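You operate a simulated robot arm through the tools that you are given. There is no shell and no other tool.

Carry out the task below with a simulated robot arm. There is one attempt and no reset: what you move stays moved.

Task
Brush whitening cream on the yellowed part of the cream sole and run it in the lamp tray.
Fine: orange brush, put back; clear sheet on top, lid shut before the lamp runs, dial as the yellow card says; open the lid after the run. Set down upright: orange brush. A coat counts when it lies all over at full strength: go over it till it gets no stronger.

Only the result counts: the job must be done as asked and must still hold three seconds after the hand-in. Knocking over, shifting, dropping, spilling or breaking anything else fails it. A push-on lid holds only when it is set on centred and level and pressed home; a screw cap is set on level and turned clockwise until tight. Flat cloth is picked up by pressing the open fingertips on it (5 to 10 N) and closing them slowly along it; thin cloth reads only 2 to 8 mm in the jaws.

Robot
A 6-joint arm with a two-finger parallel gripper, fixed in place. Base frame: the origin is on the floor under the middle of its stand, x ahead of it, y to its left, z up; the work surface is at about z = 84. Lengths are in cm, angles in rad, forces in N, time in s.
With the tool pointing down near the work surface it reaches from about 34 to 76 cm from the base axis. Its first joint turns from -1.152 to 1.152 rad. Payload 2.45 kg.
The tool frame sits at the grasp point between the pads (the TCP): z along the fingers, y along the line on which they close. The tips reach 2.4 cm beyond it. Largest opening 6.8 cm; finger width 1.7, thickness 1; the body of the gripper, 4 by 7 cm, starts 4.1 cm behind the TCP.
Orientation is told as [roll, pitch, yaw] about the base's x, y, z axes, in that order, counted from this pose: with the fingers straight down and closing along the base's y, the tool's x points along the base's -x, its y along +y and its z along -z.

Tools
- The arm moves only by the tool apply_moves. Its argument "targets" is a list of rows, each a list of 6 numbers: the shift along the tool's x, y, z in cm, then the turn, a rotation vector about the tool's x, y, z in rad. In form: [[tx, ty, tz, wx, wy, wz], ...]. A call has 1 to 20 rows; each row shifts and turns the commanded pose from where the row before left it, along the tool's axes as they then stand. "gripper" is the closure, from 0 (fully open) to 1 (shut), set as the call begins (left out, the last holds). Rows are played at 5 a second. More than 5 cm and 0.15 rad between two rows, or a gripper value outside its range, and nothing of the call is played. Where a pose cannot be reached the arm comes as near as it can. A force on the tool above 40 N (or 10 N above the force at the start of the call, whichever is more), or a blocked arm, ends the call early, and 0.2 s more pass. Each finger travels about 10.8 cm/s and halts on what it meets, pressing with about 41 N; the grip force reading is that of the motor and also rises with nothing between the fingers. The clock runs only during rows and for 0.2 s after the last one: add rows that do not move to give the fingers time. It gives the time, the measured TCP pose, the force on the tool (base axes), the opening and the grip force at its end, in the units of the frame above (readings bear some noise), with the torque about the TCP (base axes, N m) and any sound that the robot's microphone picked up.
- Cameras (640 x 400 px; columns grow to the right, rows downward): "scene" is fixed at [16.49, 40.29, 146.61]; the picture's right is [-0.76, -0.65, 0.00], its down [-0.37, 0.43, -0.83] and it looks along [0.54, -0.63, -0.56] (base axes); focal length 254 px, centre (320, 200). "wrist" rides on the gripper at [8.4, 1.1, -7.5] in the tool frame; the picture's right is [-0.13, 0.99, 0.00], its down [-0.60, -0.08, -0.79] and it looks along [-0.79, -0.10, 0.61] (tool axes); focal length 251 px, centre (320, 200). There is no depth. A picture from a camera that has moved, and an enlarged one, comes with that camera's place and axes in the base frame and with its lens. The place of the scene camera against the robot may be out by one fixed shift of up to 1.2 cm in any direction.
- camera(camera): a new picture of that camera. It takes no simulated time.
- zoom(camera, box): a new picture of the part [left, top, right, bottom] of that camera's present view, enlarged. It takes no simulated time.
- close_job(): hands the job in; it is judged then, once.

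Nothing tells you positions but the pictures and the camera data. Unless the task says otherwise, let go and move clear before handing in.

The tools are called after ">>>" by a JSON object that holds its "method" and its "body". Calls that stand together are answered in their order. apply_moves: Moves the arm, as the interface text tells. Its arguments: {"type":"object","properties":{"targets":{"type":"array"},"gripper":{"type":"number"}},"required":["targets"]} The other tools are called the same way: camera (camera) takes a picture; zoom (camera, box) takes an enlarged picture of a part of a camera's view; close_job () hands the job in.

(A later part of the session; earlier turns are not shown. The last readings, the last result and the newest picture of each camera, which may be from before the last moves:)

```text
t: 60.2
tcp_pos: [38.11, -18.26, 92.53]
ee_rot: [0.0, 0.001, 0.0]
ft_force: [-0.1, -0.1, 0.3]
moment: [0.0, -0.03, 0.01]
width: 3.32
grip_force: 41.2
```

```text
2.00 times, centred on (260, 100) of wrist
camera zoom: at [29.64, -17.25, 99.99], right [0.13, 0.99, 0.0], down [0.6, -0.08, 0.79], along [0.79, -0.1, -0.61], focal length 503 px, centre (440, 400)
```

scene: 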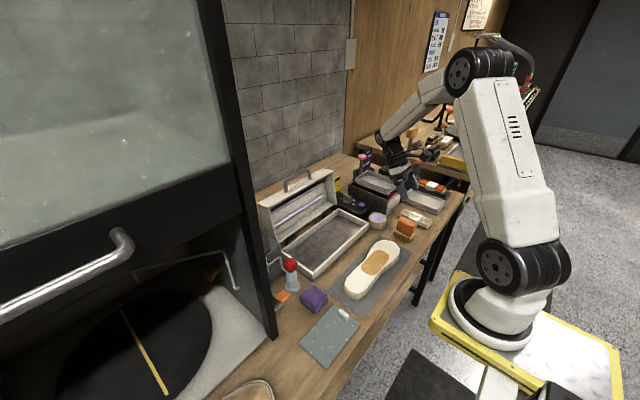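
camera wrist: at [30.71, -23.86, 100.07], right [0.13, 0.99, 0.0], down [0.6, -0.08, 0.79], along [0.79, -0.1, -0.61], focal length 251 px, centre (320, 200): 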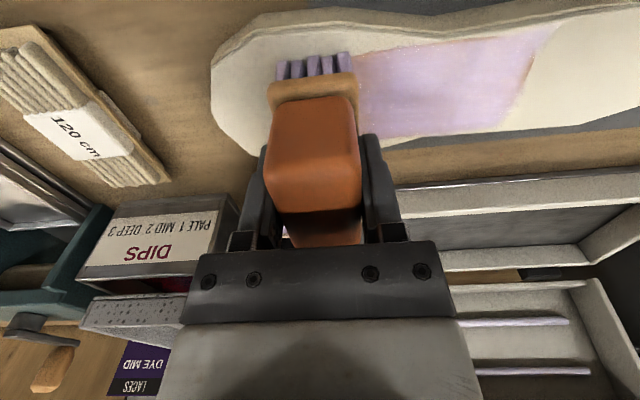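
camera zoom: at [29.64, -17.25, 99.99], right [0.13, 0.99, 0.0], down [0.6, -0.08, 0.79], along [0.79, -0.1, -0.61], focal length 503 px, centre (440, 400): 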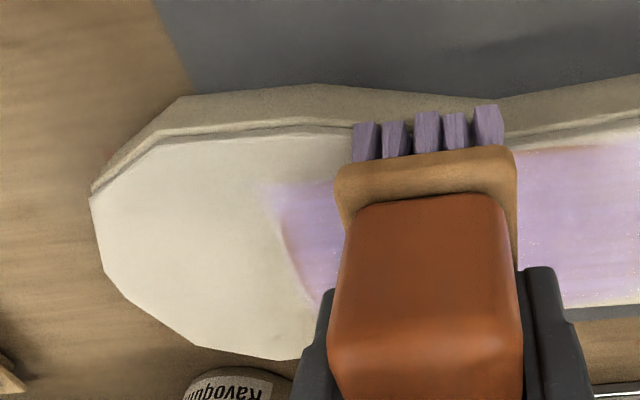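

>>> {"method": "apply_moves", "body": {"targets": [[0, 0.5, 0.01, 0, 0, 0], [0, 0.5, 0, 0, 0, 0], [0, 0.5, 0, 0, 0, 0], [0, 0.5, 0, 0, 0, 0], [0, 0.5, 0, 0, 0, 0], [0, 0.5, 0, 0, 0, 0], [0, 0.5, 0, 0, 0, 0], [0, 0.5, 0, 0, 0, 0], [0, 0.5, 0, 0, 0, 0], [0, 0.5, 0, 0, 0, 0], [0, 0.5, 0, 0, 0, 0], [0, 0.5, 0, 0, 0, 0], [0, 0.5, 0, 0, 0, 0], [0, 0.4, 0, 0, 0, 0]]}}

>>> {"method": "zoom", "body": {"camera": "scene", "box": [330, 210, 442, 280]}}

>>> {"method": "zoom", "body": {"camera": "wrist", "box": [40, 0, 360, 200]}}

```text
t: 63.2
tcp_pos: [38.11, -11.49, 92.61]
ee_rot: [-0.002, -0.005, -0.002]
ft_force: [-0.1, -14.6, 19.3]
moment: [-0.77, 0.02, 0.01]
width: 3.35
grip_force: 40.7
```

```text
5.71 times, centred on (386, 245) of scene
camera zoom: at [16.47, 40.26, 146.63], right [-0.76, -0.65, 0.0], down [-0.37, 0.43, -0.83], along [0.54, -0.63, -0.56], focal length 1449 px, centre (-57, -57)
```

zoom: 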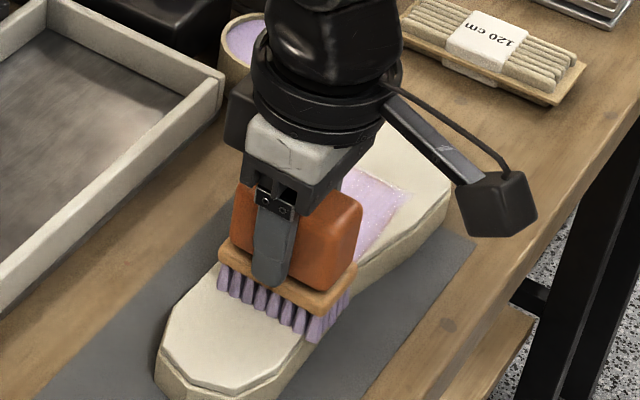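

```text
2.00 times, centred on (200, 100) of wrist
camera zoom: at [29.72, -10.38, 99.91], right [0.13, 0.99, 0.0], down [0.6, -0.08, 0.79], along [0.79, -0.1, -0.61], focal length 503 px, centre (560, 400)
```

zoom: 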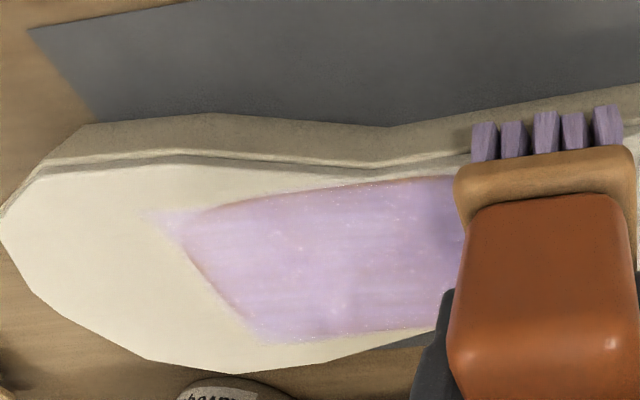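

The patch looks mostly covered. I'll lift and move aside to inspect the coat fully.

>>> {"method": "apply_moves", "body": {"targets": [[0, 0, -1.5, 0, 0, 0], [0, 0, -4, 0, 0, 0], [0, -4, -2, 0, 0, 0], [0, -4, 0, 0, 0, 0], [0, -4, 0, 0, 0, 0], [0, -4, 0, 0, 0, 0], [0, 0, 0, 0, 0, 0]]}}

>>> {"method": "zoom", "body": {"camera": "wrist", "box": [320, 0, 640, 200]}}

>>> {"method": "zoom", "body": {"camera": "scene", "box": [356, 226, 420, 266]}}

>>> {"method": "zoom", "body": {"camera": "scene", "box": [330, 200, 458, 280]}}

```text
t: 64.8
tcp_pos: [37.92, -27.33, 99.89]
ee_rot: [-0.001, 0.002, 0.001]
ft_force: [-0.2, -0.6, -0.5]
moment: [0.02, 0.0, 0.0]
width: 3.33
grip_force: 40.4
```

```text
2.00 times, centred on (480, 100) of wrist
camera zoom: at [29.61, -26.31, 107.37], right [0.13, 0.99, 0.0], down [0.6, -0.08, 0.79], along [0.79, -0.1, -0.61], focal length 503 px, centre (0, 400)
```

zoom: 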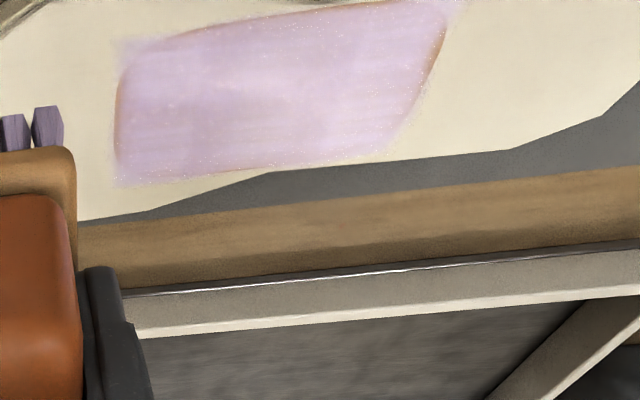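

```text
10.00 times, centred on (388, 246) of scene
camera zoom: at [16.5, 40.29, 146.61], right [-0.76, -0.65, 0.0], down [-0.37, 0.43, -0.83], along [0.54, -0.63, -0.56], focal length 2535 px, centre (-360, -260)
```

zoom: 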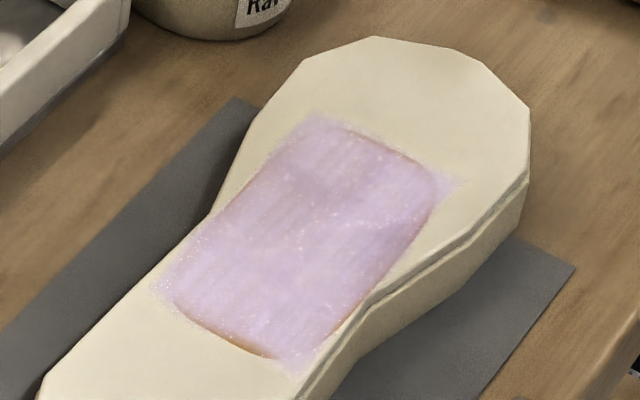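

```text
5.00 times, centred on (394, 240) of scene
camera zoom: at [16.5, 40.29, 146.61], right [-0.76, -0.65, 0.0], down [-0.37, 0.43, -0.83], along [0.54, -0.63, -0.56], focal length 1268 px, centre (-50, 0)
```

zoom: 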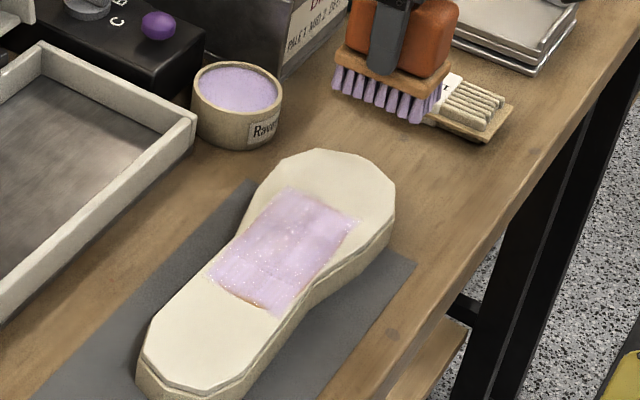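

The middle is strong; thin orange slivers remain at the heel rim and toe rim. I'll re-dip the brush for a fresh load, then extend the strokes past both ends.

>>> {"method": "apply_moves", "body": {"targets": [[-3.85, -0.7, 0, 0, 0, 0], [-3.85, -0.7, 0, 0, 0, 0], [-3.85, -0.7, 0, 0, 0, 0], [0, 0, 2.5, 0, 0, 0], [0, 0, 2.5, 0, 0, 0], [0, 0, 1.2, 0, 0, 0], [0, 0, 0, 0, 0, 0]]}}

>>> {"method": "apply_moves", "body": {"targets": [[0, 0, 0.2, 0, 0, 0], [0, 0, 0.15, 0, 0, 0], [0, 0, 0, 0, 0, 0]]}}

>>> {"method": "zoom", "body": {"camera": "scene", "box": [340, 186, 420, 236]}}

```text
t: 66.4
tcp_pos: [49.66, -29.38, 93.74]
ee_rot: [-0.001, 0.001, 0.001]
ft_force: [0.1, 0.9, 0.0]
moment: [-0.01, 0.0, 0.01]
width: 3.33
grip_force: 40.9
```

```text
t: 67.2
tcp_pos: [49.54, -29.36, 93.37]
ee_rot: [0.0, 0.0, -0.002]
ft_force: [-0.2, 0.2, -1.5]
moment: [0.02, 0.0, -0.02]
width: 3.34
grip_force: 40.7
```

```text
8.00 times, centred on (380, 211) of scene
camera zoom: at [16.49, 40.29, 146.61], right [-0.76, -0.65, 0.0], down [-0.37, 0.43, -0.83], along [0.54, -0.63, -0.56], focal length 2028 px, centre (-160, 112)
```

zoom: 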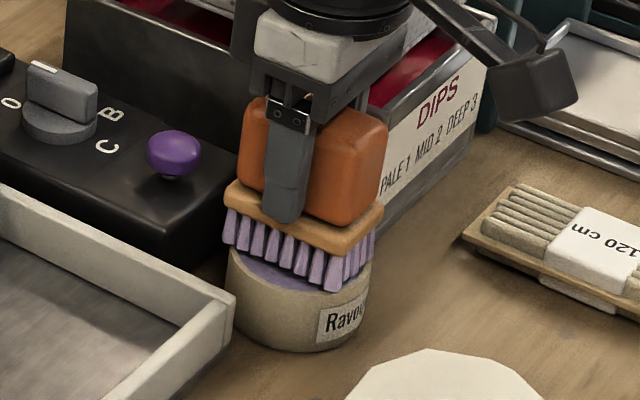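

>>> {"method": "apply_moves", "body": {"targets": [[0, 0, 0.1, 0, 0, 0], [0, 0, 0.1, 0, 0, 0], [0, 0, 0, 0, 0, 0]]}}

>>> {"method": "zoom", "body": {"camera": "scene", "box": [340, 186, 420, 236]}}

```text
t: 68.0
tcp_pos: [49.57, -29.45, 93.2]
ee_rot: [-0.001, 0.0, -0.001]
ft_force: [-0.8, 0.2, -0.2]
moment: [-0.02, 0.02, -0.01]
width: 3.34
grip_force: 41.2
```

```text
8.00 times, centred on (380, 211) of scene
camera zoom: at [16.49, 40.29, 146.61], right [-0.76, -0.65, 0.0], down [-0.37, 0.43, -0.83], along [0.54, -0.63, -0.56], focal length 2028 px, centre (-160, 112)
```

zoom: 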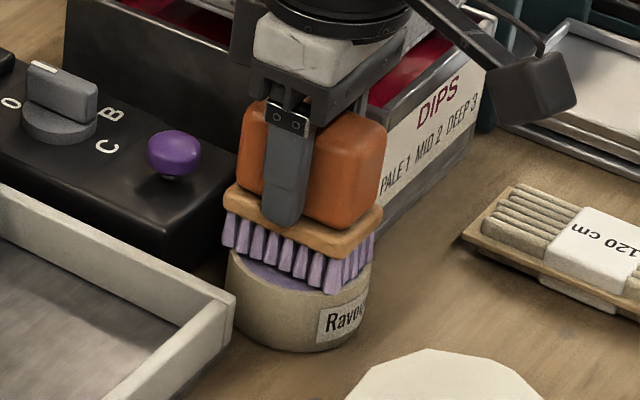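

>>> {"method": "apply_moves", "body": {"targets": [[0, 0, 0.1, 0, 0, 0], [0, 0, 0.08, 0, 0, 0], [0, 0, 0, 0, 0, 0]]}}

>>> {"method": "zoom", "body": {"camera": "scene", "box": [350, 196, 398, 226]}}

```text
t: 68.8
tcp_pos: [49.58, -29.59, 93.06]
ee_rot: [0.001, 0.001, 0.0]
ft_force: [-4.3, 4.2, 14.5]
moment: [0.28, 0.18, 0.02]
width: 3.34
grip_force: 41.2
```

```text
13.33 times, centred on (374, 211) of scene
camera zoom: at [16.46, 40.32, 146.61], right [-0.76, -0.65, 0.0], down [-0.37, 0.42, -0.83], along [0.54, -0.63, -0.56], focal length 3380 px, centre (-400, 53)
```

zoom: 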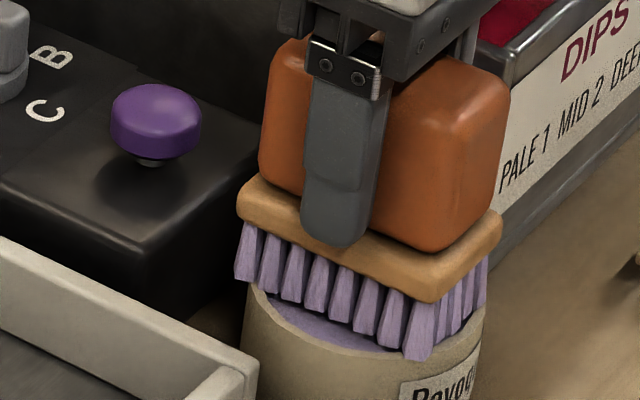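

Contact made and brush reloaded. I'll lift, return to the toe end and stroke with the fresh load.

>>> {"method": "apply_moves", "body": {"targets": [[0, 0, -0.6, 0, 0, 0], [0, 0, -2, 0, 0, 0], [0, 0, -1.5, 0, 0, 0], [3.6, 2.0, 0, 0, 0, 0], [3.6, 2.0, 0, 0, 0, 0], [3.6, 2.0, 0, 0, 0, 0], [0, 0, 2.2, 0, 0, 0], [0, 0, 2.2, 0, 0, 0], [0, 0, 0, 0, 0, 0]]}}

>>> {"method": "zoom", "body": {"camera": "wrist", "box": [200, 0, 520, 200]}}

>>> {"method": "zoom", "body": {"camera": "scene", "box": [330, 200, 442, 270]}}

```text
t: 70.8
tcp_pos: [38.75, -23.66, 92.46]
ee_rot: [0.0, 0.001, 0.0]
ft_force: [-2.5, 2.4, 4.5]
moment: [0.09, -0.04, 0.06]
width: 3.34
grip_force: 40.9
```

```text
2.00 times, centred on (360, 100) of wrist
camera zoom: at [30.35, -22.57, 99.95], right [0.13, 0.99, 0.0], down [0.6, -0.08, 0.79], along [0.79, -0.1, -0.61], focal length 503 px, centre (240, 400)
```

zoom: 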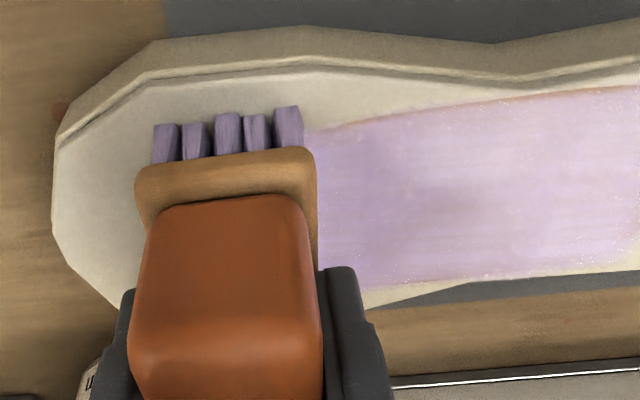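

```text
5.71 times, centred on (386, 235) of scene
camera zoom: at [16.48, 40.3, 146.61], right [-0.76, -0.65, 0.0], down [-0.37, 0.43, -0.83], along [0.54, -0.63, -0.56], focal length 1449 px, centre (-57, 0)
```

zoom: 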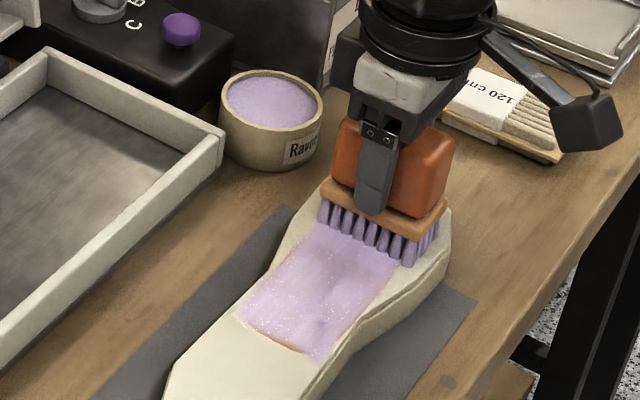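

>>> {"method": "apply_moves", "body": {"targets": [[0.25, -0.2, 0, 0, 0, 0], [0.25, -0.2, 0, 0, 0, 0], [0, 0.5, 0, 0, 0, 0], [0, 0.5, 0, 0, 0, 0], [0, 0.5, 0, 0, 0, 0], [0, 0.5, 0, 0, 0, 0], [0, 0.5, 0, 0, 0, 0], [0, 0.5, 0, 0, 0, 0], [0, 0.5, 0, 0, 0, 0], [0, 0.5, 0, 0, 0, 0], [0, 0.5, 0, 0, 0, 0], [0, 0.5, 0, 0, 0, 0], [0, 0.5, 0, 0, 0, 0], [0, 0.5, 0, 0, 0, 0], [0, 0.5, 0, 0, 0, 0], [0, 0.5, 0, 0, 0, 0]]}}

>>> {"method": "apply_moves", "body": {"targets": [[0, 0.5, 0, 0, 0, 0], [0, 0.5, 0, 0, 0, 0], [0, 0.5, 0, 0, 0, 0], [0, 0.5, 0, 0, 0, 0], [0, 0.5, 0, 0, 0, 0], [0, 0.5, 0, 0, 0, 0], [0, 0.5, 0, 0, 0, 0], [0, 0.5, 0, 0, 0, 0], [0, 0.5, 0, 0, 0, 0], [0, 0.5, 0, 0, 0, 0], [0, 0.5, 0, 0, 0, 0], [0, 0.5, 0, 0, 0, 0], [0, 0.5, 0, 0, 0, 0]]}}

>>> {"method": "zoom", "body": {"camera": "wrist", "box": [40, 0, 360, 200]}}

>>> {"method": "zoom", "body": {"camera": "scene", "box": [330, 210, 442, 280]}}

```text
t: 74.2
tcp_pos: [38.28, -16.98, 92.78]
ee_rot: [0.003, 0.0, 0.0]
ft_force: [0.2, 0.0, -0.8]
moment: [0.0, 0.02, 0.02]
width: 3.36
grip_force: 41.5
```

```text
t: 77.0
tcp_pos: [38.29, -10.46, 92.73]
ee_rot: [-0.001, 0.001, 0.0]
ft_force: [0.4, -0.4, -1.1]
moment: [0.01, -0.01, 0.02]
width: 3.31
grip_force: 40.9
```

```text
2.00 times, centred on (200, 100) of wrist
camera zoom: at [29.91, -9.39, 100.2], right [0.13, 0.99, 0.0], down [0.6, -0.08, 0.79], along [0.79, -0.1, -0.61], focal length 503 px, centre (560, 400)
```

zoom: 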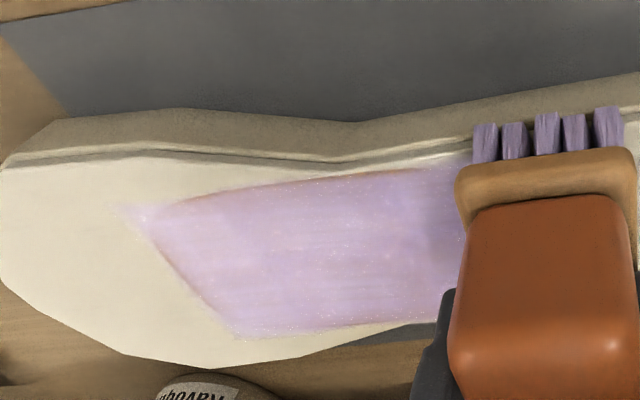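

```text
5.71 times, centred on (386, 245) of scene
camera zoom: at [16.49, 40.29, 146.61], right [-0.76, -0.65, 0.0], down [-0.37, 0.43, -0.83], along [0.54, -0.63, -0.56], focal length 1449 px, centre (-57, -57)
```

zoom: 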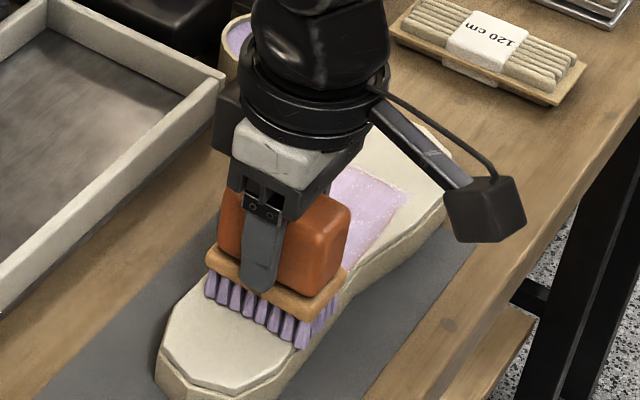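

I was slightly too high on that stroke. I'll lower to contact here at the heel and stroke back.

>>> {"method": "apply_moves", "body": {"targets": [[0, 0, 0.15, 0, 0, 0], [0, 0, 0, 0, 0, 0]]}}

>>> {"method": "apply_moves", "body": {"targets": [[0, 0, 0.06, 0, 0, 0], [0, 0, 0, 0, 0, 0]]}}

```text
t: 77.6
tcp_pos: [38.32, -10.36, 92.58]
ee_rot: [0.0, 0.001, 0.0]
ft_force: [-0.8, 0.2, -1.0]
moment: [0.01, 0.01, 0.01]
width: 3.36
grip_force: 41.2
```

```text
t: 78.2
tcp_pos: [38.29, -10.44, 92.49]
ee_rot: [0.0, -0.001, 0.0]
ft_force: [-1.2, 0.1, -0.2]
moment: [-0.01, 0.03, 0.0]
width: 3.34
grip_force: 40.9
```

>>> {"method": "apply_moves", "body": {"targets": [[0, 0, 0.05, 0, 0, 0], [0, 0, 0, 0, 0, 0]]}}

>>> {"method": "apply_moves", "body": {"targets": [[0, 0, 0.05, 0, 0, 0], [0, 0, 0, 0, 0, 0]]}}

```text
t: 78.8
tcp_pos: [38.29, -10.51, 92.53]
ee_rot: [0.0, 0.0, 0.0]
ft_force: [-2.8, -3.2, 7.7]
moment: [-0.18, 0.07, -0.06]
width: 3.33
grip_force: 41.4
```

```text
t: 79.4
tcp_pos: [38.32, -10.36, 92.51]
ee_rot: [0.0, -0.003, 0.0]
ft_force: [-7.5, -0.3, 33.2]
moment: [-0.18, 0.24, -0.07]
width: 3.36
grip_force: 41.1
```

>>> {"method": "apply_moves", "body": {"targets": [[0, 0, -0.06, 0, 0, 0], [0, -0.5, 0, 0, 0, 0], [0, -0.5, 0, 0, 0, 0], [0, -0.5, 0, 0, 0, 0], [0, -0.5, 0, 0, 0, 0]]}}

>>> {"method": "zoom", "body": {"camera": "scene", "box": [330, 210, 442, 280]}}

>>> {"method": "zoom", "body": {"camera": "wrist", "box": [100, 0, 420, 200]}}

```text
t: 80.6
tcp_pos: [38.37, -12.5, 92.56]
ee_rot: [-0.001, 0.001, 0.0]
ft_force: [-0.8, -0.3, -0.8]
moment: [-0.02, 0.01, 0.0]
width: 3.32
grip_force: 41.4
```

```text
5.71 times, centred on (386, 245) of scene
camera zoom: at [16.49, 40.29, 146.61], right [-0.76, -0.65, 0.0], down [-0.37, 0.43, -0.83], along [0.54, -0.63, -0.56], focal length 1449 px, centre (-57, -57)
```

zoom: 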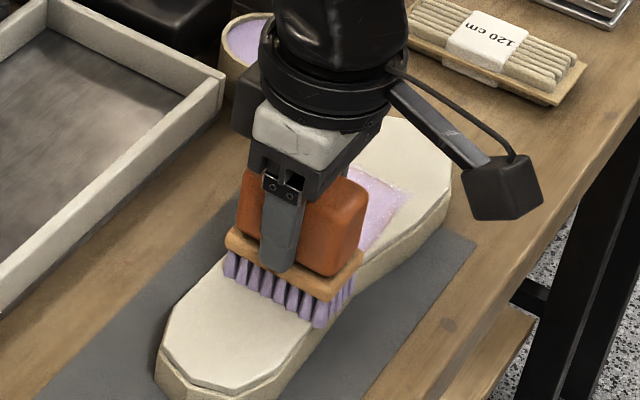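

```text
2.00 times, centred on (260, 100) of wrist
camera zoom: at [29.95, -11.4, 100.0], right [0.13, 0.99, 0.0], down [0.6, -0.08, 0.79], along [0.79, -0.1, -0.61], focal length 503 px, centre (440, 400)
```

zoom: 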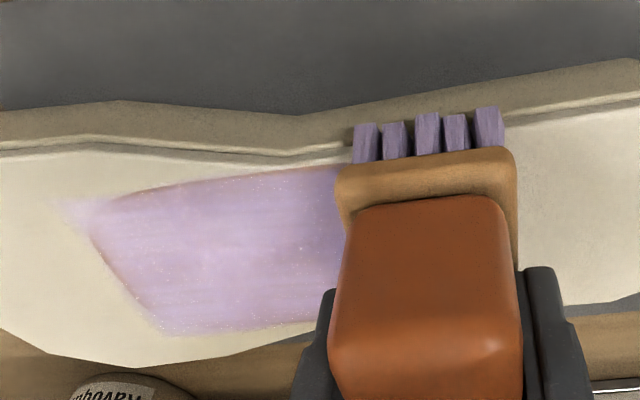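

>>> {"method": "apply_moves", "body": {"targets": [[0, -0.5, 0.03, 0, 0, 0], [0, -0.5, 0, 0, 0, 0], [0, -0.5, 0, 0, 0, 0], [0, -0.5, 0, 0, 0, 0], [0, -0.5, 0, 0, 0, 0], [0, -0.5, 0, 0, 0, 0]]}}

>>> {"method": "zoom", "body": {"camera": "scene", "box": [330, 210, 442, 280]}}

>>> {"method": "zoom", "body": {"camera": "wrist", "box": [140, 0, 460, 200]}}

```text
t: 82.0
tcp_pos: [38.25, -15.41, 92.53]
ee_rot: [0.001, 0.002, 0.0]
ft_force: [-0.3, 9.0, 10.1]
moment: [0.42, -0.16, 0.12]
width: 3.35
grip_force: 41.3
```

```text
5.71 times, centred on (386, 245) of scene
camera zoom: at [16.48, 40.32, 146.61], right [-0.76, -0.65, 0.0], down [-0.37, 0.42, -0.83], along [0.54, -0.63, -0.56], focal length 1449 px, centre (-57, -57)
```

zoom: 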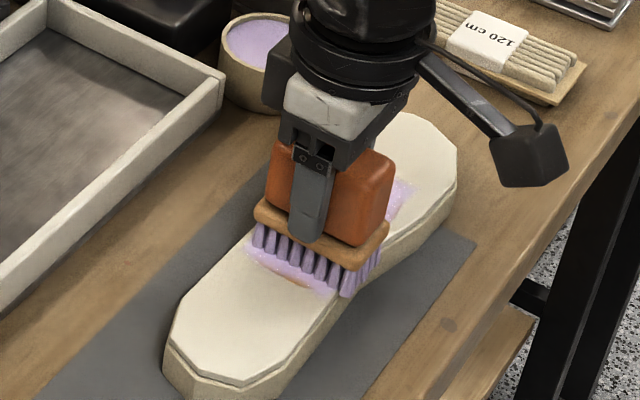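

```text
2.00 times, centred on (300, 100) of wrist
camera zoom: at [29.89, -14.31, 99.95], right [0.13, 0.99, 0.0], down [0.6, -0.08, 0.79], along [0.79, -0.1, -0.61], focal length 503 px, centre (360, 400)
```

zoom: 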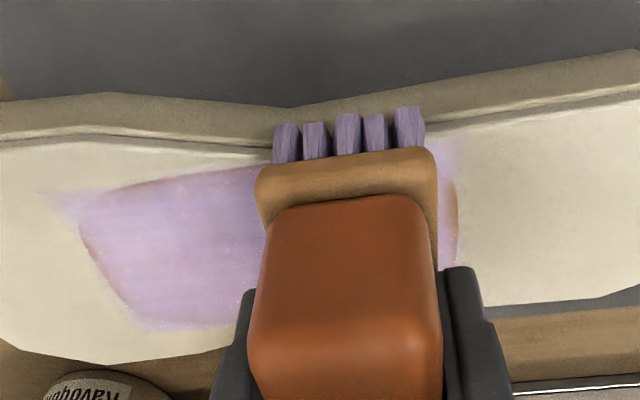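

The heel rim (y ≈ -12.6 now) still needs coat. I'll stroke +y across it with contact.

>>> {"method": "apply_moves", "body": {"targets": [[0, 0.4, 0.01, 0, 0, 0], [-0.2, 0.4, 0, 0, 0, 0], [-0.2, 0.4, 0, 0, 0, 0], [-0.2, 0.4, 0, 0, 0, 0], [0, 0.4, 0, 0, 0, 0], [0, 0.4, 0, 0, 0, 0], [0, 0.4, 0, 0, 0, 0], [0, 0.4, 0, 0, 0, 0], [0, 0.4, 0, 0, 0, 0], [0, 0.4, 0, 0, 0, 0], [0, 0.4, 0, 0, 0, 0], [0, 0.4, 0, 0, 0, 0]]}}

>>> {"method": "zoom", "body": {"camera": "scene", "box": [330, 210, 442, 280]}}

>>> {"method": "zoom", "body": {"camera": "wrist", "box": [60, 0, 380, 200]}}

```text
t: 84.6
tcp_pos: [38.92, -10.66, 92.45]
ee_rot: [0.001, -0.002, 0.0]
ft_force: [-0.8, -8.5, 9.4]
moment: [-0.4, 0.06, 0.03]
width: 3.33
grip_force: 40.5
```

```text
5.71 times, centred on (386, 245) of scene
camera zoom: at [16.48, 40.27, 146.62], right [-0.76, -0.65, 0.0], down [-0.37, 0.43, -0.83], along [0.54, -0.63, -0.56], focal length 1449 px, centre (-57, -57)
```

zoom: 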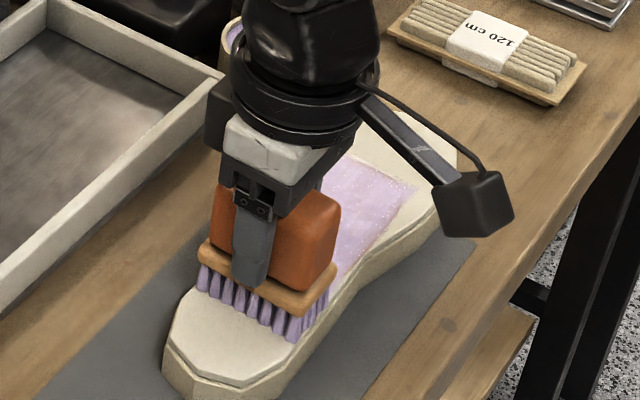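

```text
2.00 times, centred on (220, 100) of wrist
camera zoom: at [30.51, -9.65, 99.93], right [0.13, 0.99, 0.0], down [0.6, -0.08, 0.79], along [0.79, -0.1, -0.61], focal length 503 px, centre (520, 400)
```

zoom: 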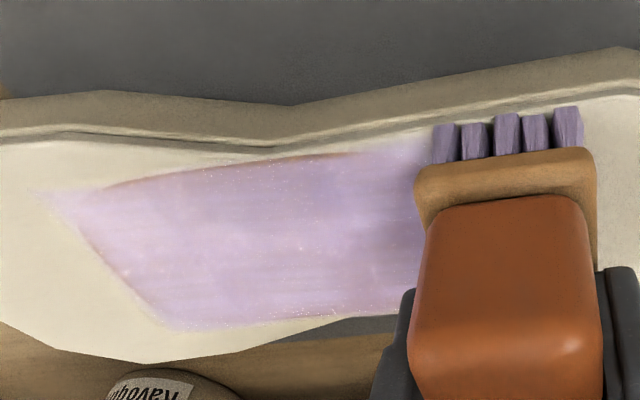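

The heel rim is now covered. Next the toe rim and the near edge: I'll lift, start beyond the toe rim, and stroke +y with contact.

>>> {"method": "apply_moves", "body": {"targets": [[0, 0, -0.6, 0, 0, 0], [0.35, -3.6, 0, 0, 0, 0], [0.3, -3.6, 0, 0, 0, 0], [0, -3.6, 0, 0, 0, 0], [0, -3.6, 0, 0, 0, 0], [0, 0, 0.4, 0, 0, 0], [0, 0, 0.15, 0, 0, 0], [0, 0, 0, 0, 0, 0]]}}

>>> {"method": "apply_moves", "body": {"targets": [[0, 0, 0.05, 0, 0, 0], [0, 0, 0, 0, 0, 0]]}}

>>> {"method": "zoom", "body": {"camera": "wrist", "box": [200, 0, 520, 200]}}

```text
t: 86.4
tcp_pos: [38.3, -24.98, 92.44]
ee_rot: [0.0, 0.0, 0.0]
ft_force: [-0.3, -1.1, -0.1]
moment: [0.01, 0.0, -0.03]
width: 3.33
grip_force: 40.9
```

```text
t: 87.0
tcp_pos: [38.32, -25.12, 92.45]
ee_rot: [-0.002, -0.001, -0.001]
ft_force: [-1.5, 2.2, 5.9]
moment: [0.15, 0.0, 0.01]
width: 3.33
grip_force: 41.0
```

```text
2.00 times, centred on (360, 100) of wrist
camera zoom: at [29.89, -23.96, 99.94], right [0.13, 0.99, 0.0], down [0.6, -0.08, 0.79], along [0.79, -0.1, -0.61], focal length 503 px, centre (240, 400)
```

zoom: 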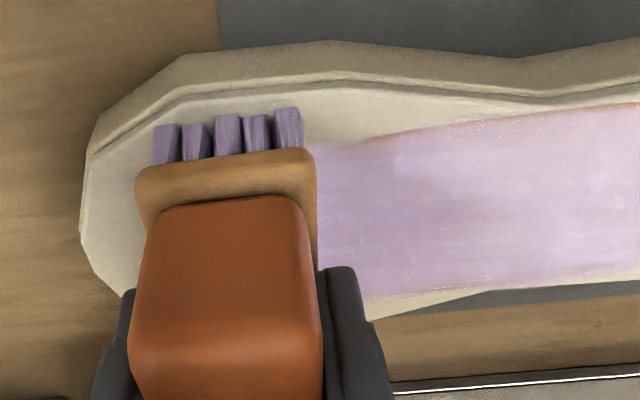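

>>> {"method": "apply_moves", "body": {"targets": [[0, 0.5, 0.02, 0, 0, 0], [0, 0.5, 0, 0, 0, 0], [0, 0.5, 0, 0, 0, 0], [0, 0.5, 0, 0, 0, 0], [0, 0.5, 0, 0, 0, 0], [0, 0.5, 0, 0, 0, 0], [0, 0.5, 0, 0, 0, 0], [0, 0.5, 0, 0, 0, 0], [0, 0.5, 0, 0, 0, 0], [0, 0.5, 0, 0, 0, 0], [0, 0.5, 0, 0, 0, 0], [0, 0.5, 0, 0, 0, 0]]}}

>>> {"method": "zoom", "body": {"camera": "wrist", "box": [100, 0, 420, 200]}}

>>> {"method": "zoom", "body": {"camera": "scene", "box": [330, 210, 442, 280]}}

```text
t: 89.6
tcp_pos: [38.34, -19.1, 92.48]
ee_rot: [-0.003, -0.006, 0.0]
ft_force: [1.2, -15.1, 19.4]
moment: [-0.67, 0.21, 0.2]
width: 3.34
grip_force: 40.8
```

```text
2.00 times, centred on (260, 100) of wrist
camera zoom: at [29.89, -18.07, 99.9], right [0.13, 0.99, 0.0], down [0.6, -0.08, 0.8], along [0.79, -0.1, -0.61], focal length 503 px, centre (440, 400)
```

zoom: 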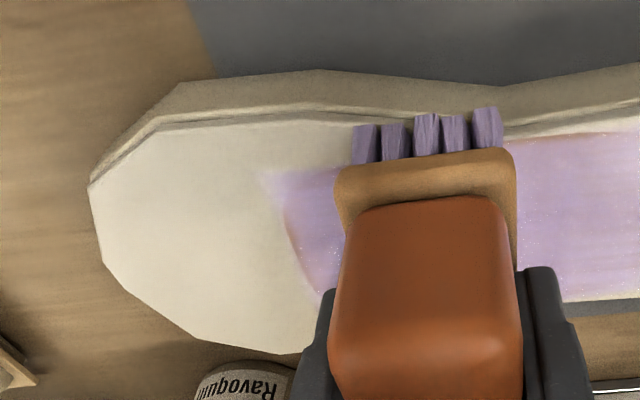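

```text
5.71 times, centred on (386, 245) of scene
camera zoom: at [16.47, 40.26, 146.62], right [-0.76, -0.65, 0.0], down [-0.37, 0.43, -0.83], along [0.54, -0.63, -0.56], focal length 1449 px, centre (-57, -57)
```

zoom: 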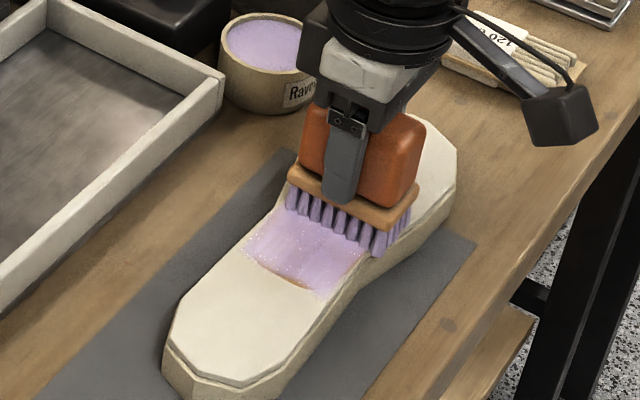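

I'll lift and take a careful enlarged look at the edges of the coat.

>>> {"method": "apply_moves", "body": {"targets": [[0, 0, -2, 0, 0, 0], [0, 0, -4, 0, 0, 0], [0, -4, -1, 0, 0, 0], [0, -4, 0, 0, 0, 0], [0, 0, 0, 0, 0, 0]]}}

>>> {"method": "zoom", "body": {"camera": "scene", "box": [366, 238, 406, 263]}}

>>> {"method": "zoom", "body": {"camera": "scene", "box": [376, 230, 416, 255]}}

>>> {"method": "zoom", "body": {"camera": "wrist", "box": [360, 0, 616, 160]}}

```text
t: 90.8
tcp_pos: [38.31, -27.15, 99.61]
ee_rot: [0.0, -0.001, 0.001]
ft_force: [-0.1, 0.2, -1.3]
moment: [0.01, -0.02, 0.04]
width: 3.36
grip_force: 41.3
```

```text
16.00 times, centred on (386, 250) of scene
camera zoom: at [16.5, 40.29, 146.61], right [-0.76, -0.65, 0.0], down [-0.37, 0.43, -0.83], along [0.54, -0.63, -0.56], focal length 4056 px, centre (-736, -608)
```

zoom: 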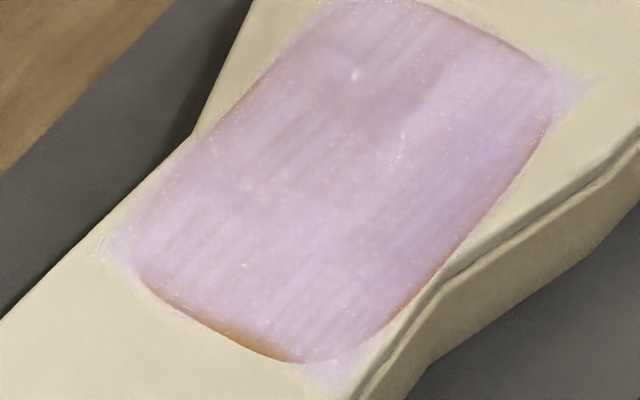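

```text
16.00 times, centred on (396, 242) of scene
camera zoom: at [16.5, 40.29, 146.61], right [-0.76, -0.65, 0.0], down [-0.37, 0.43, -0.83], along [0.54, -0.63, -0.56], focal length 4056 px, centre (-896, -480)
```

zoom: 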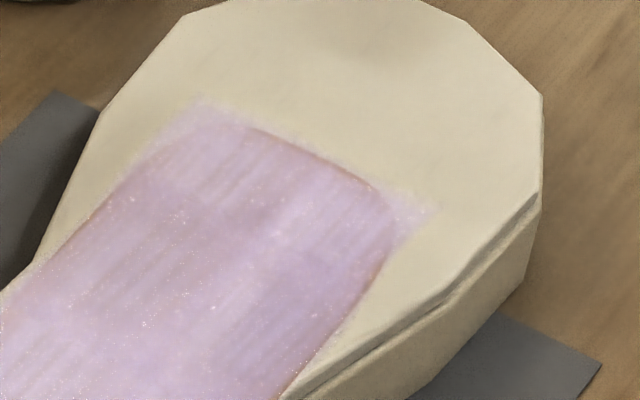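

```text
2.50 times, centred on (488, 80) of wrist
camera zoom: at [29.9, -26.12, 106.99], right [0.13, 0.99, 0.0], down [0.6, -0.08, 0.79], along [0.79, -0.1, -0.61], focal length 629 px, centre (-100, 500)
```

zoom: 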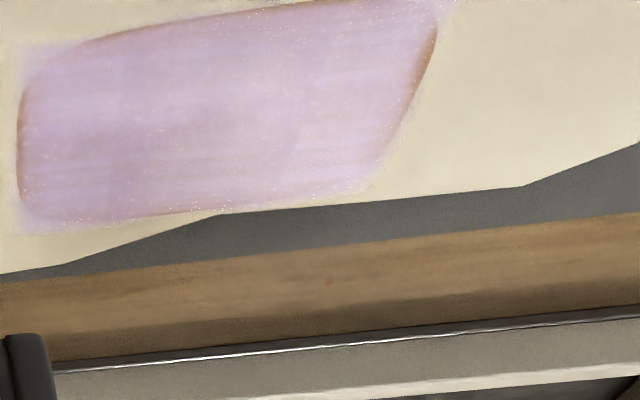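

The coat decal turns out to be a rectangle inscribed over the patch, so the thin lines are just the patch's bulging rims; what matters is full strength inside. I'll do more passes down the middle and compare.

>>> {"method": "apply_moves", "body": {"targets": [[-0.45, 1.6, 0, 0, 0, 0], [-0.5, 1.6, 0, 0, 0, 0], [0, 0, 3, 0, 0, 0], [0, 0, 3, 0, 0, 0], [0, 0, 0.9, 0, 0, 0], [0, 0, 0.06, 0, 0, 0], [0, 0, 0, 0, 0, 0]]}}

>>> {"method": "apply_moves", "body": {"targets": [[0, 0, 0.04, 0, 0, 0], [0, 0, 0, 0, 0, 0]]}}

```text
t: 92.4
tcp_pos: [39.23, -23.78, 92.57]
ee_rot: [0.0, -0.001, -0.001]
ft_force: [-0.1, 0.2, -0.7]
moment: [-0.01, -0.03, 0.03]
width: 3.36
grip_force: 41.2
```

```text
t: 93.0
tcp_pos: [39.25, -23.81, 92.46]
ee_rot: [0.0, 0.001, 0.001]
ft_force: [-1.1, 2.8, 7.8]
moment: [0.14, -0.06, 0.02]
width: 3.35
grip_force: 40.9
```

>>> {"method": "apply_moves", "body": {"targets": [[0, 0.5, 0.01, 0, 0, 0], [0, 0.5, 0, 0, 0, 0], [0, 0.5, 0, 0, 0, 0], [0, 0.5, 0, 0, 0, 0], [0, 0.5, 0, 0, 0, 0], [0, 0.5, 0, 0, 0, 0], [0, 0.5, 0, 0, 0, 0], [0, 0.5, 0, 0, 0, 0], [0, 0.5, 0, 0, 0, 0], [0, 0.5, 0, 0, 0, 0], [0, 0.5, 0, 0, 0, 0], [0, 0.5, 0, 0, 0, 0]]}}

>>> {"method": "apply_moves", "body": {"targets": [[0, 0.5, 0, 0, 0, 0], [0, 0.5, 0, 0, 0, 0], [0, 0.5, 0, 0, 0, 0], [0, 0.5, 0, 0, 0, 0], [0, 0.5, 0, 0, 0, 0], [0, 0.5, 0, 0, 0, 0], [0, 0.5, 0, 0, 0, 0], [0, 0.5, 0, 0, 0, 0], [0, 0.5, 0, 0, 0, 0], [0, 0.5, 0, 0, 0, 0], [0, 0.5, 0, 0, 0, 0], [0, 0.5, 0, 0, 0, 0]]}}

>>> {"method": "zoom", "body": {"camera": "wrist", "box": [40, 0, 360, 200]}}

>>> {"method": "zoom", "body": {"camera": "scene", "box": [330, 210, 442, 280]}}

```text
t: 95.6
tcp_pos: [39.26, -17.89, 92.46]
ee_rot: [-0.001, 0.0, -0.001]
ft_force: [0.5, -12.1, 12.0]
moment: [-0.48, -0.07, -0.01]
width: 3.32
grip_force: 40.4
```

```text
t: 98.2
tcp_pos: [39.18, -11.79, 92.45]
ee_rot: [-0.002, -0.001, 0.0]
ft_force: [-0.7, -5.4, 6.5]
moment: [-0.24, 0.08, 0.06]
width: 3.36
grip_force: 41.1
```

```text
2.00 times, centred on (200, 100) of wrist
camera zoom: at [30.79, -10.82, 99.93], right [0.13, 0.99, 0.0], down [0.6, -0.08, 0.79], along [0.79, -0.1, -0.61], focal length 503 px, centre (560, 400)
```

zoom: 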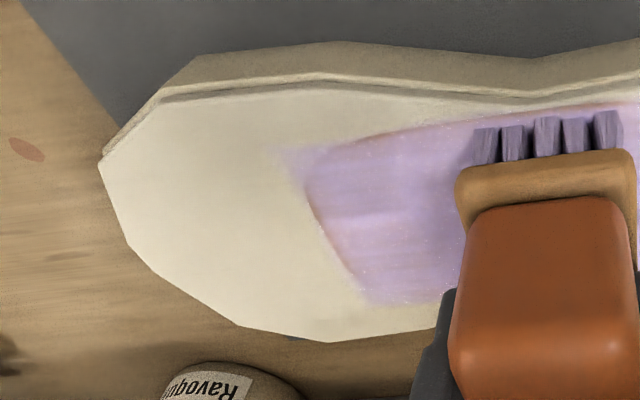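

```text
5.71 times, centred on (386, 245) of scene
camera zoom: at [16.49, 40.28, 146.62], right [-0.76, -0.65, 0.0], down [-0.37, 0.43, -0.83], along [0.54, -0.63, -0.56], focal length 1449 px, centre (-57, -57)
```

zoom: 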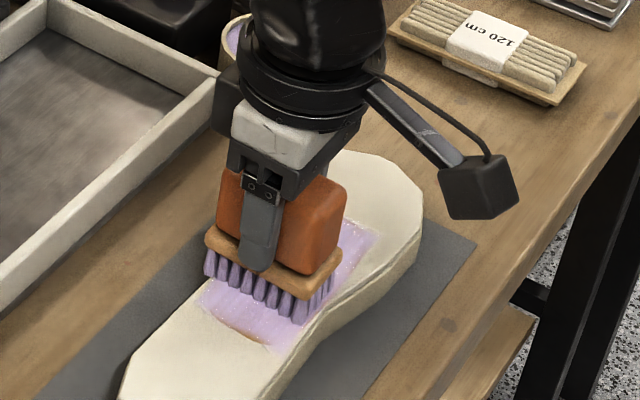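

The firm +y stroke dragged the sole back nearly to its original spot, which is convenient for putting the brush back. I'll ease off and continue light strokes over the patch (now about y -17.3…-5.9).

>>> {"method": "apply_moves", "body": {"targets": [[0, 0.5, -0.03, 0, 0, 0], [0, 0.5, 0, 0, 0, 0], [0, 0.5, 0, 0, 0, 0], [0, 0.5, 0, 0, 0, 0], [0, 0.5, 0, 0, 0, 0], [0, 0.5, 0, 0, 0, 0], [0, 0.5, 0, 0, 0, 0], [0, 0.5, 0, 0, 0, 0], [0, 0.5, 0, 0, 0, 0], [0, 0.5, 0, 0, 0, 0], [0, 0.5, 0, 0, 0, 0], [0, 0.5, 0, 0, 0, 0]]}}

>>> {"method": "zoom", "body": {"camera": "wrist", "box": [40, 0, 360, 200]}}

>>> {"method": "zoom", "body": {"camera": "scene", "box": [330, 210, 442, 280]}}

```text
t: 100.2
tcp_pos: [39.14, -7.44, 92.44]
ee_rot: [-0.001, -0.002, 0.0]
ft_force: [-2.6, -4.4, 7.4]
moment: [-0.05, 0.24, 0.04]
width: 3.37
grip_force: 41.1
stopped in row 10: the force on the tool passed its limit at 44 N (the readings are from after the stop); the commanded pose is now the measured one
```

```text
2.00 times, centred on (200, 100) of wrist
camera zoom: at [30.8, -6.38, 99.92], right [0.13, 0.99, 0.0], down [0.6, -0.08, 0.79], along [0.79, -0.1, -0.61], focal length 503 px, centre (560, 400)
```

zoom: 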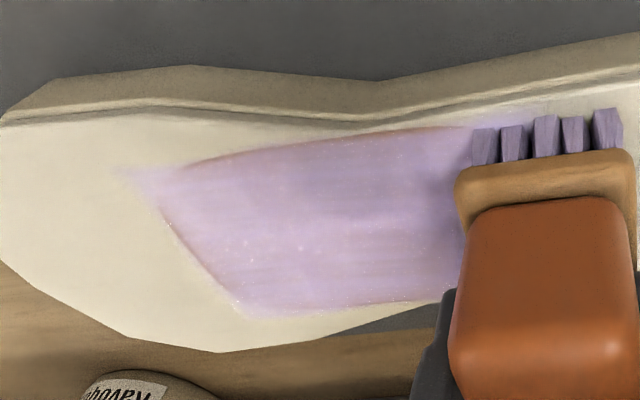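

```text
5.71 times, centred on (386, 245) of scene
camera zoom: at [16.47, 40.29, 146.62], right [-0.76, -0.65, 0.0], down [-0.37, 0.43, -0.83], along [0.54, -0.63, -0.56], focal length 1449 px, centre (-57, -57)
```

zoom: 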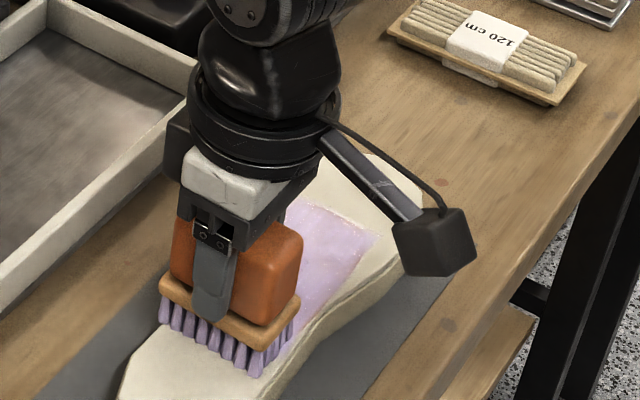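

A force spike ended the stroke. I'll lift clear and inspect the coat again.

>>> {"method": "apply_moves", "body": {"targets": [[0, 0, -1, 0, 0, 0], [0, 0, -3, 0, 0, 0], [0, 0, -3.5, 0, 0, 0], [0, -4.5, 0, 0, 0, 0], [0, -4.5, 0, 0, 0, 0], [0, -4.5, 0, 0, 0, 0], [0, 0, 0, 0, 0, 0]]}}

>>> {"method": "zoom", "body": {"camera": "scene", "box": [352, 240, 400, 270]}}

>>> {"method": "zoom", "body": {"camera": "wrist", "box": [360, 0, 616, 160]}}

>>> {"method": "zoom", "body": {"camera": "scene", "box": [330, 200, 458, 280]}}

```text
t: 101.8
tcp_pos: [39.07, -20.84, 99.73]
ee_rot: [-0.003, -0.003, -0.001]
ft_force: [1.1, -0.3, -0.3]
moment: [-0.02, -0.02, 0.01]
width: 3.35
grip_force: 40.7
```

```text
13.33 times, centred on (376, 255) of scene
camera zoom: at [16.5, 40.29, 146.61], right [-0.76, -0.65, 0.0], down [-0.37, 0.43, -0.83], along [0.54, -0.63, -0.56], focal length 3380 px, centre (-427, -533)
```

zoom: 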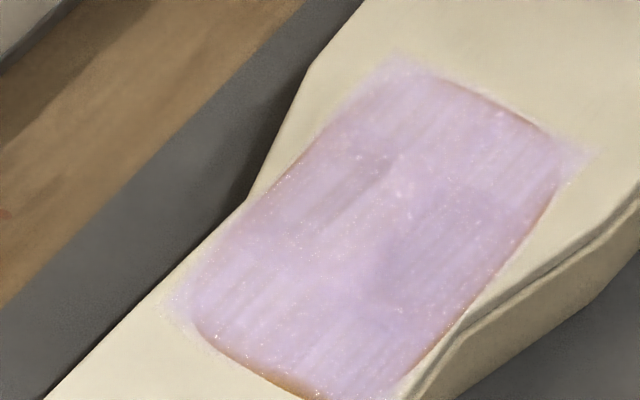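

```text
2.50 times, centred on (488, 80) of wrist
camera zoom: at [30.6, -19.8, 107.19], right [0.13, 0.99, 0.0], down [0.6, -0.08, 0.79], along [0.79, -0.1, -0.61], focal length 629 px, centre (-100, 500)
```

zoom: 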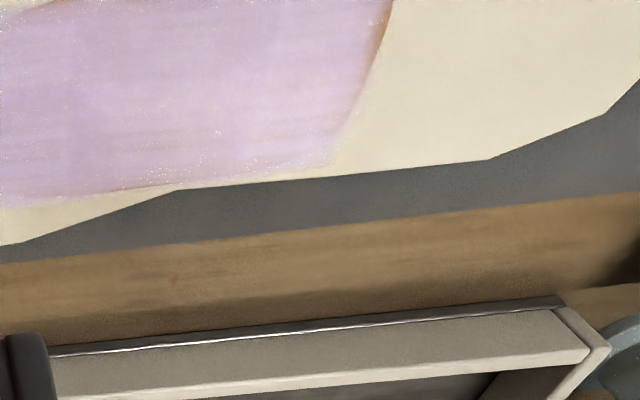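

```text
5.00 times, centred on (394, 240) of scene
camera zoom: at [16.5, 40.29, 146.61], right [-0.76, -0.65, 0.0], down [-0.37, 0.43, -0.83], along [0.54, -0.63, -0.56], focal length 1268 px, centre (-50, 0)
```

zoom: 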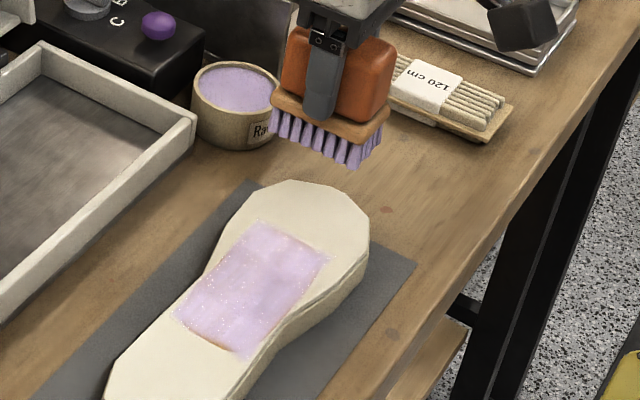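

The coat looks nearly uniform; the heel rim is the thinnest. I'll stroke across the heel rim with light contact.

>>> {"method": "apply_moves", "body": {"targets": [[0, 3.4, 0, 0, 0, 0], [0, 3.4, 0, 0, 0, 0], [0, 3.4, 0, 0, 0, 0], [0, 0, 3.5, 0, 0, 0], [0, 0, 3.4, 0, 0, 0], [0, 0, 0.4, 0, 0, 0], [0, 0, 0.15, 0, 0, 0], [0, 0, 0, 0, 0, 0]]}}

>>> {"method": "apply_moves", "body": {"targets": [[0, 0, 0.06, 0, 0, 0], [0, 0, 0, 0, 0, 0]]}}

```text
t: 103.6
tcp_pos: [39.29, -10.59, 92.57]
ee_rot: [-0.001, -0.003, 0.0]
ft_force: [0.4, -0.3, -0.6]
moment: [-0.01, 0.04, -0.02]
width: 3.32
grip_force: 41.5
```

```text
t: 104.2
tcp_pos: [39.33, -10.58, 92.47]
ee_rot: [0.0, -0.004, 0.001]
ft_force: [-2.5, 1.3, 10.0]
moment: [0.11, 0.27, -0.03]
width: 3.36
grip_force: 40.4
```

>>> {"method": "apply_moves", "body": {"targets": [[0, 0.4, -0.01, 0, 0, 0], [0, 0.4, 0, 0, 0, 0], [0, 0.4, 0, 0, 0, 0], [0, 0.4, 0, 0, 0, 0], [0, 0.4, 0, 0, 0, 0], [0, 0.4, 0, 0, 0, 0]]}}

>>> {"method": "apply_moves", "body": {"targets": [[0, 0.4, 0, 0, 0, 0], [0, 0.4, 0, 0, 0, 0], [0, 0.4, 0, 0, 0, 0], [0, 0.4, 0, 0, 0, 0], [0, 0.4, 0, 0, 0, 0], [0, 0.4, 0, 0, 0, 0]]}}

>>> {"method": "zoom", "body": {"camera": "wrist", "box": [40, 0, 360, 200]}}

>>> {"method": "zoom", "body": {"camera": "scene", "box": [330, 210, 442, 280]}}

```text
t: 105.6
tcp_pos: [39.47, -8.32, 92.46]
ee_rot: [-0.002, -0.007, -0.003]
ft_force: [1.8, -15.0, 25.5]
moment: [-0.57, 0.25, 0.14]
width: 3.36
grip_force: 40.5
```

```text
t: 107.0
tcp_pos: [39.16, -5.97, 92.51]
ee_rot: [-0.001, -0.005, 0.0]
ft_force: [0.1, -17.1, 23.2]
moment: [-0.59, 0.04, -0.04]
width: 3.35
grip_force: 40.6
```

```text
2.00 times, centred on (200, 100) of wrist
camera zoom: at [30.76, -4.88, 99.89], right [0.13, 0.99, 0.0], down [0.6, -0.08, 0.8], along [0.79, -0.1, -0.61], focal length 503 px, centre (560, 400)
```

zoom: 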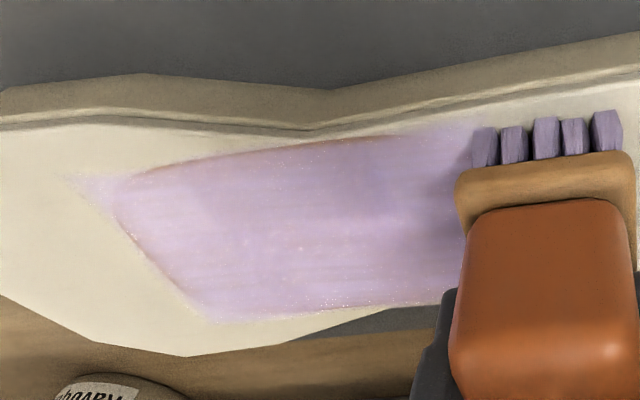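

```text
5.71 times, centred on (386, 245) of scene
camera zoom: at [16.46, 40.25, 146.63], right [-0.76, -0.65, 0.0], down [-0.37, 0.43, -0.83], along [0.54, -0.63, -0.56], focal length 1449 px, centre (-57, -57)
```

zoom: 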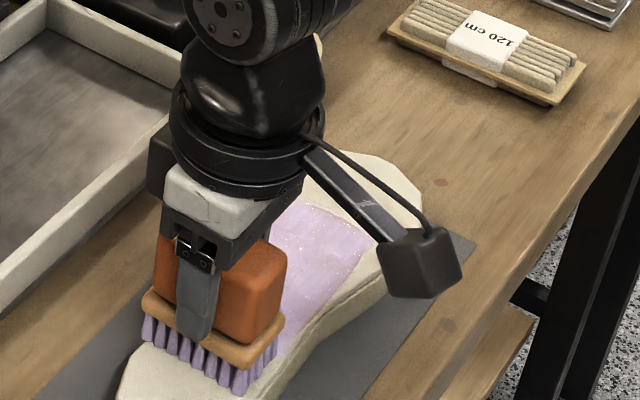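

>>> {"method": "apply_moves", "body": {"targets": [[0, -0.4, -0.04, 0, 0, 0], [0, -0.4, 0, 0, 0, 0], [0, -0.4, 0, 0, 0, 0], [0, -0.4, 0, 0, 0, 0], [0, -0.4, 0, 0, 0, 0], [0, -0.4, 0, 0, 0, 0]]}}

>>> {"method": "apply_moves", "body": {"targets": [[0, -0.4, 0, 0, 0, 0], [0, -0.4, 0, 0, 0, 0], [0, -0.4, 0, 0, 0, 0], [0, -0.4, 0, 0, 0, 0], [0, -0.4, 0, 0, 0, 0], [0, -0.4, 0, 0, 0, 0]]}}

>>> {"method": "zoom", "body": {"camera": "scene", "box": [330, 210, 442, 280]}}

```text
t: 108.4
tcp_pos: [39.11, -8.23, 92.52]
ee_rot: [-0.003, -0.001, -0.002]
ft_force: [0.1, 0.2, -0.5]
moment: [-0.04, 0.02, -0.02]
width: 3.32
grip_force: 41.6
```

```text
t: 109.8
tcp_pos: [39.15, -10.57, 92.47]
ee_rot: [-0.001, -0.003, 0.0]
ft_force: [0.2, 0.7, 0.4]
moment: [0.04, 0.03, -0.03]
width: 3.34
grip_force: 41.2
```

```text
5.71 times, centred on (386, 245) of scene
camera zoom: at [16.49, 40.3, 146.61], right [-0.76, -0.65, 0.0], down [-0.37, 0.43, -0.83], along [0.54, -0.63, -0.56], focal length 1449 px, centre (-57, -57)
```

zoom: 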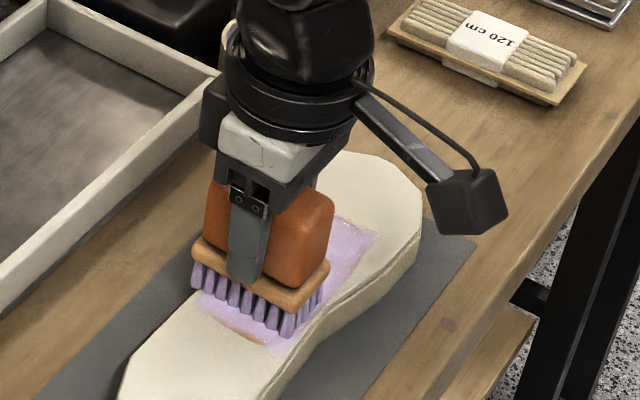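

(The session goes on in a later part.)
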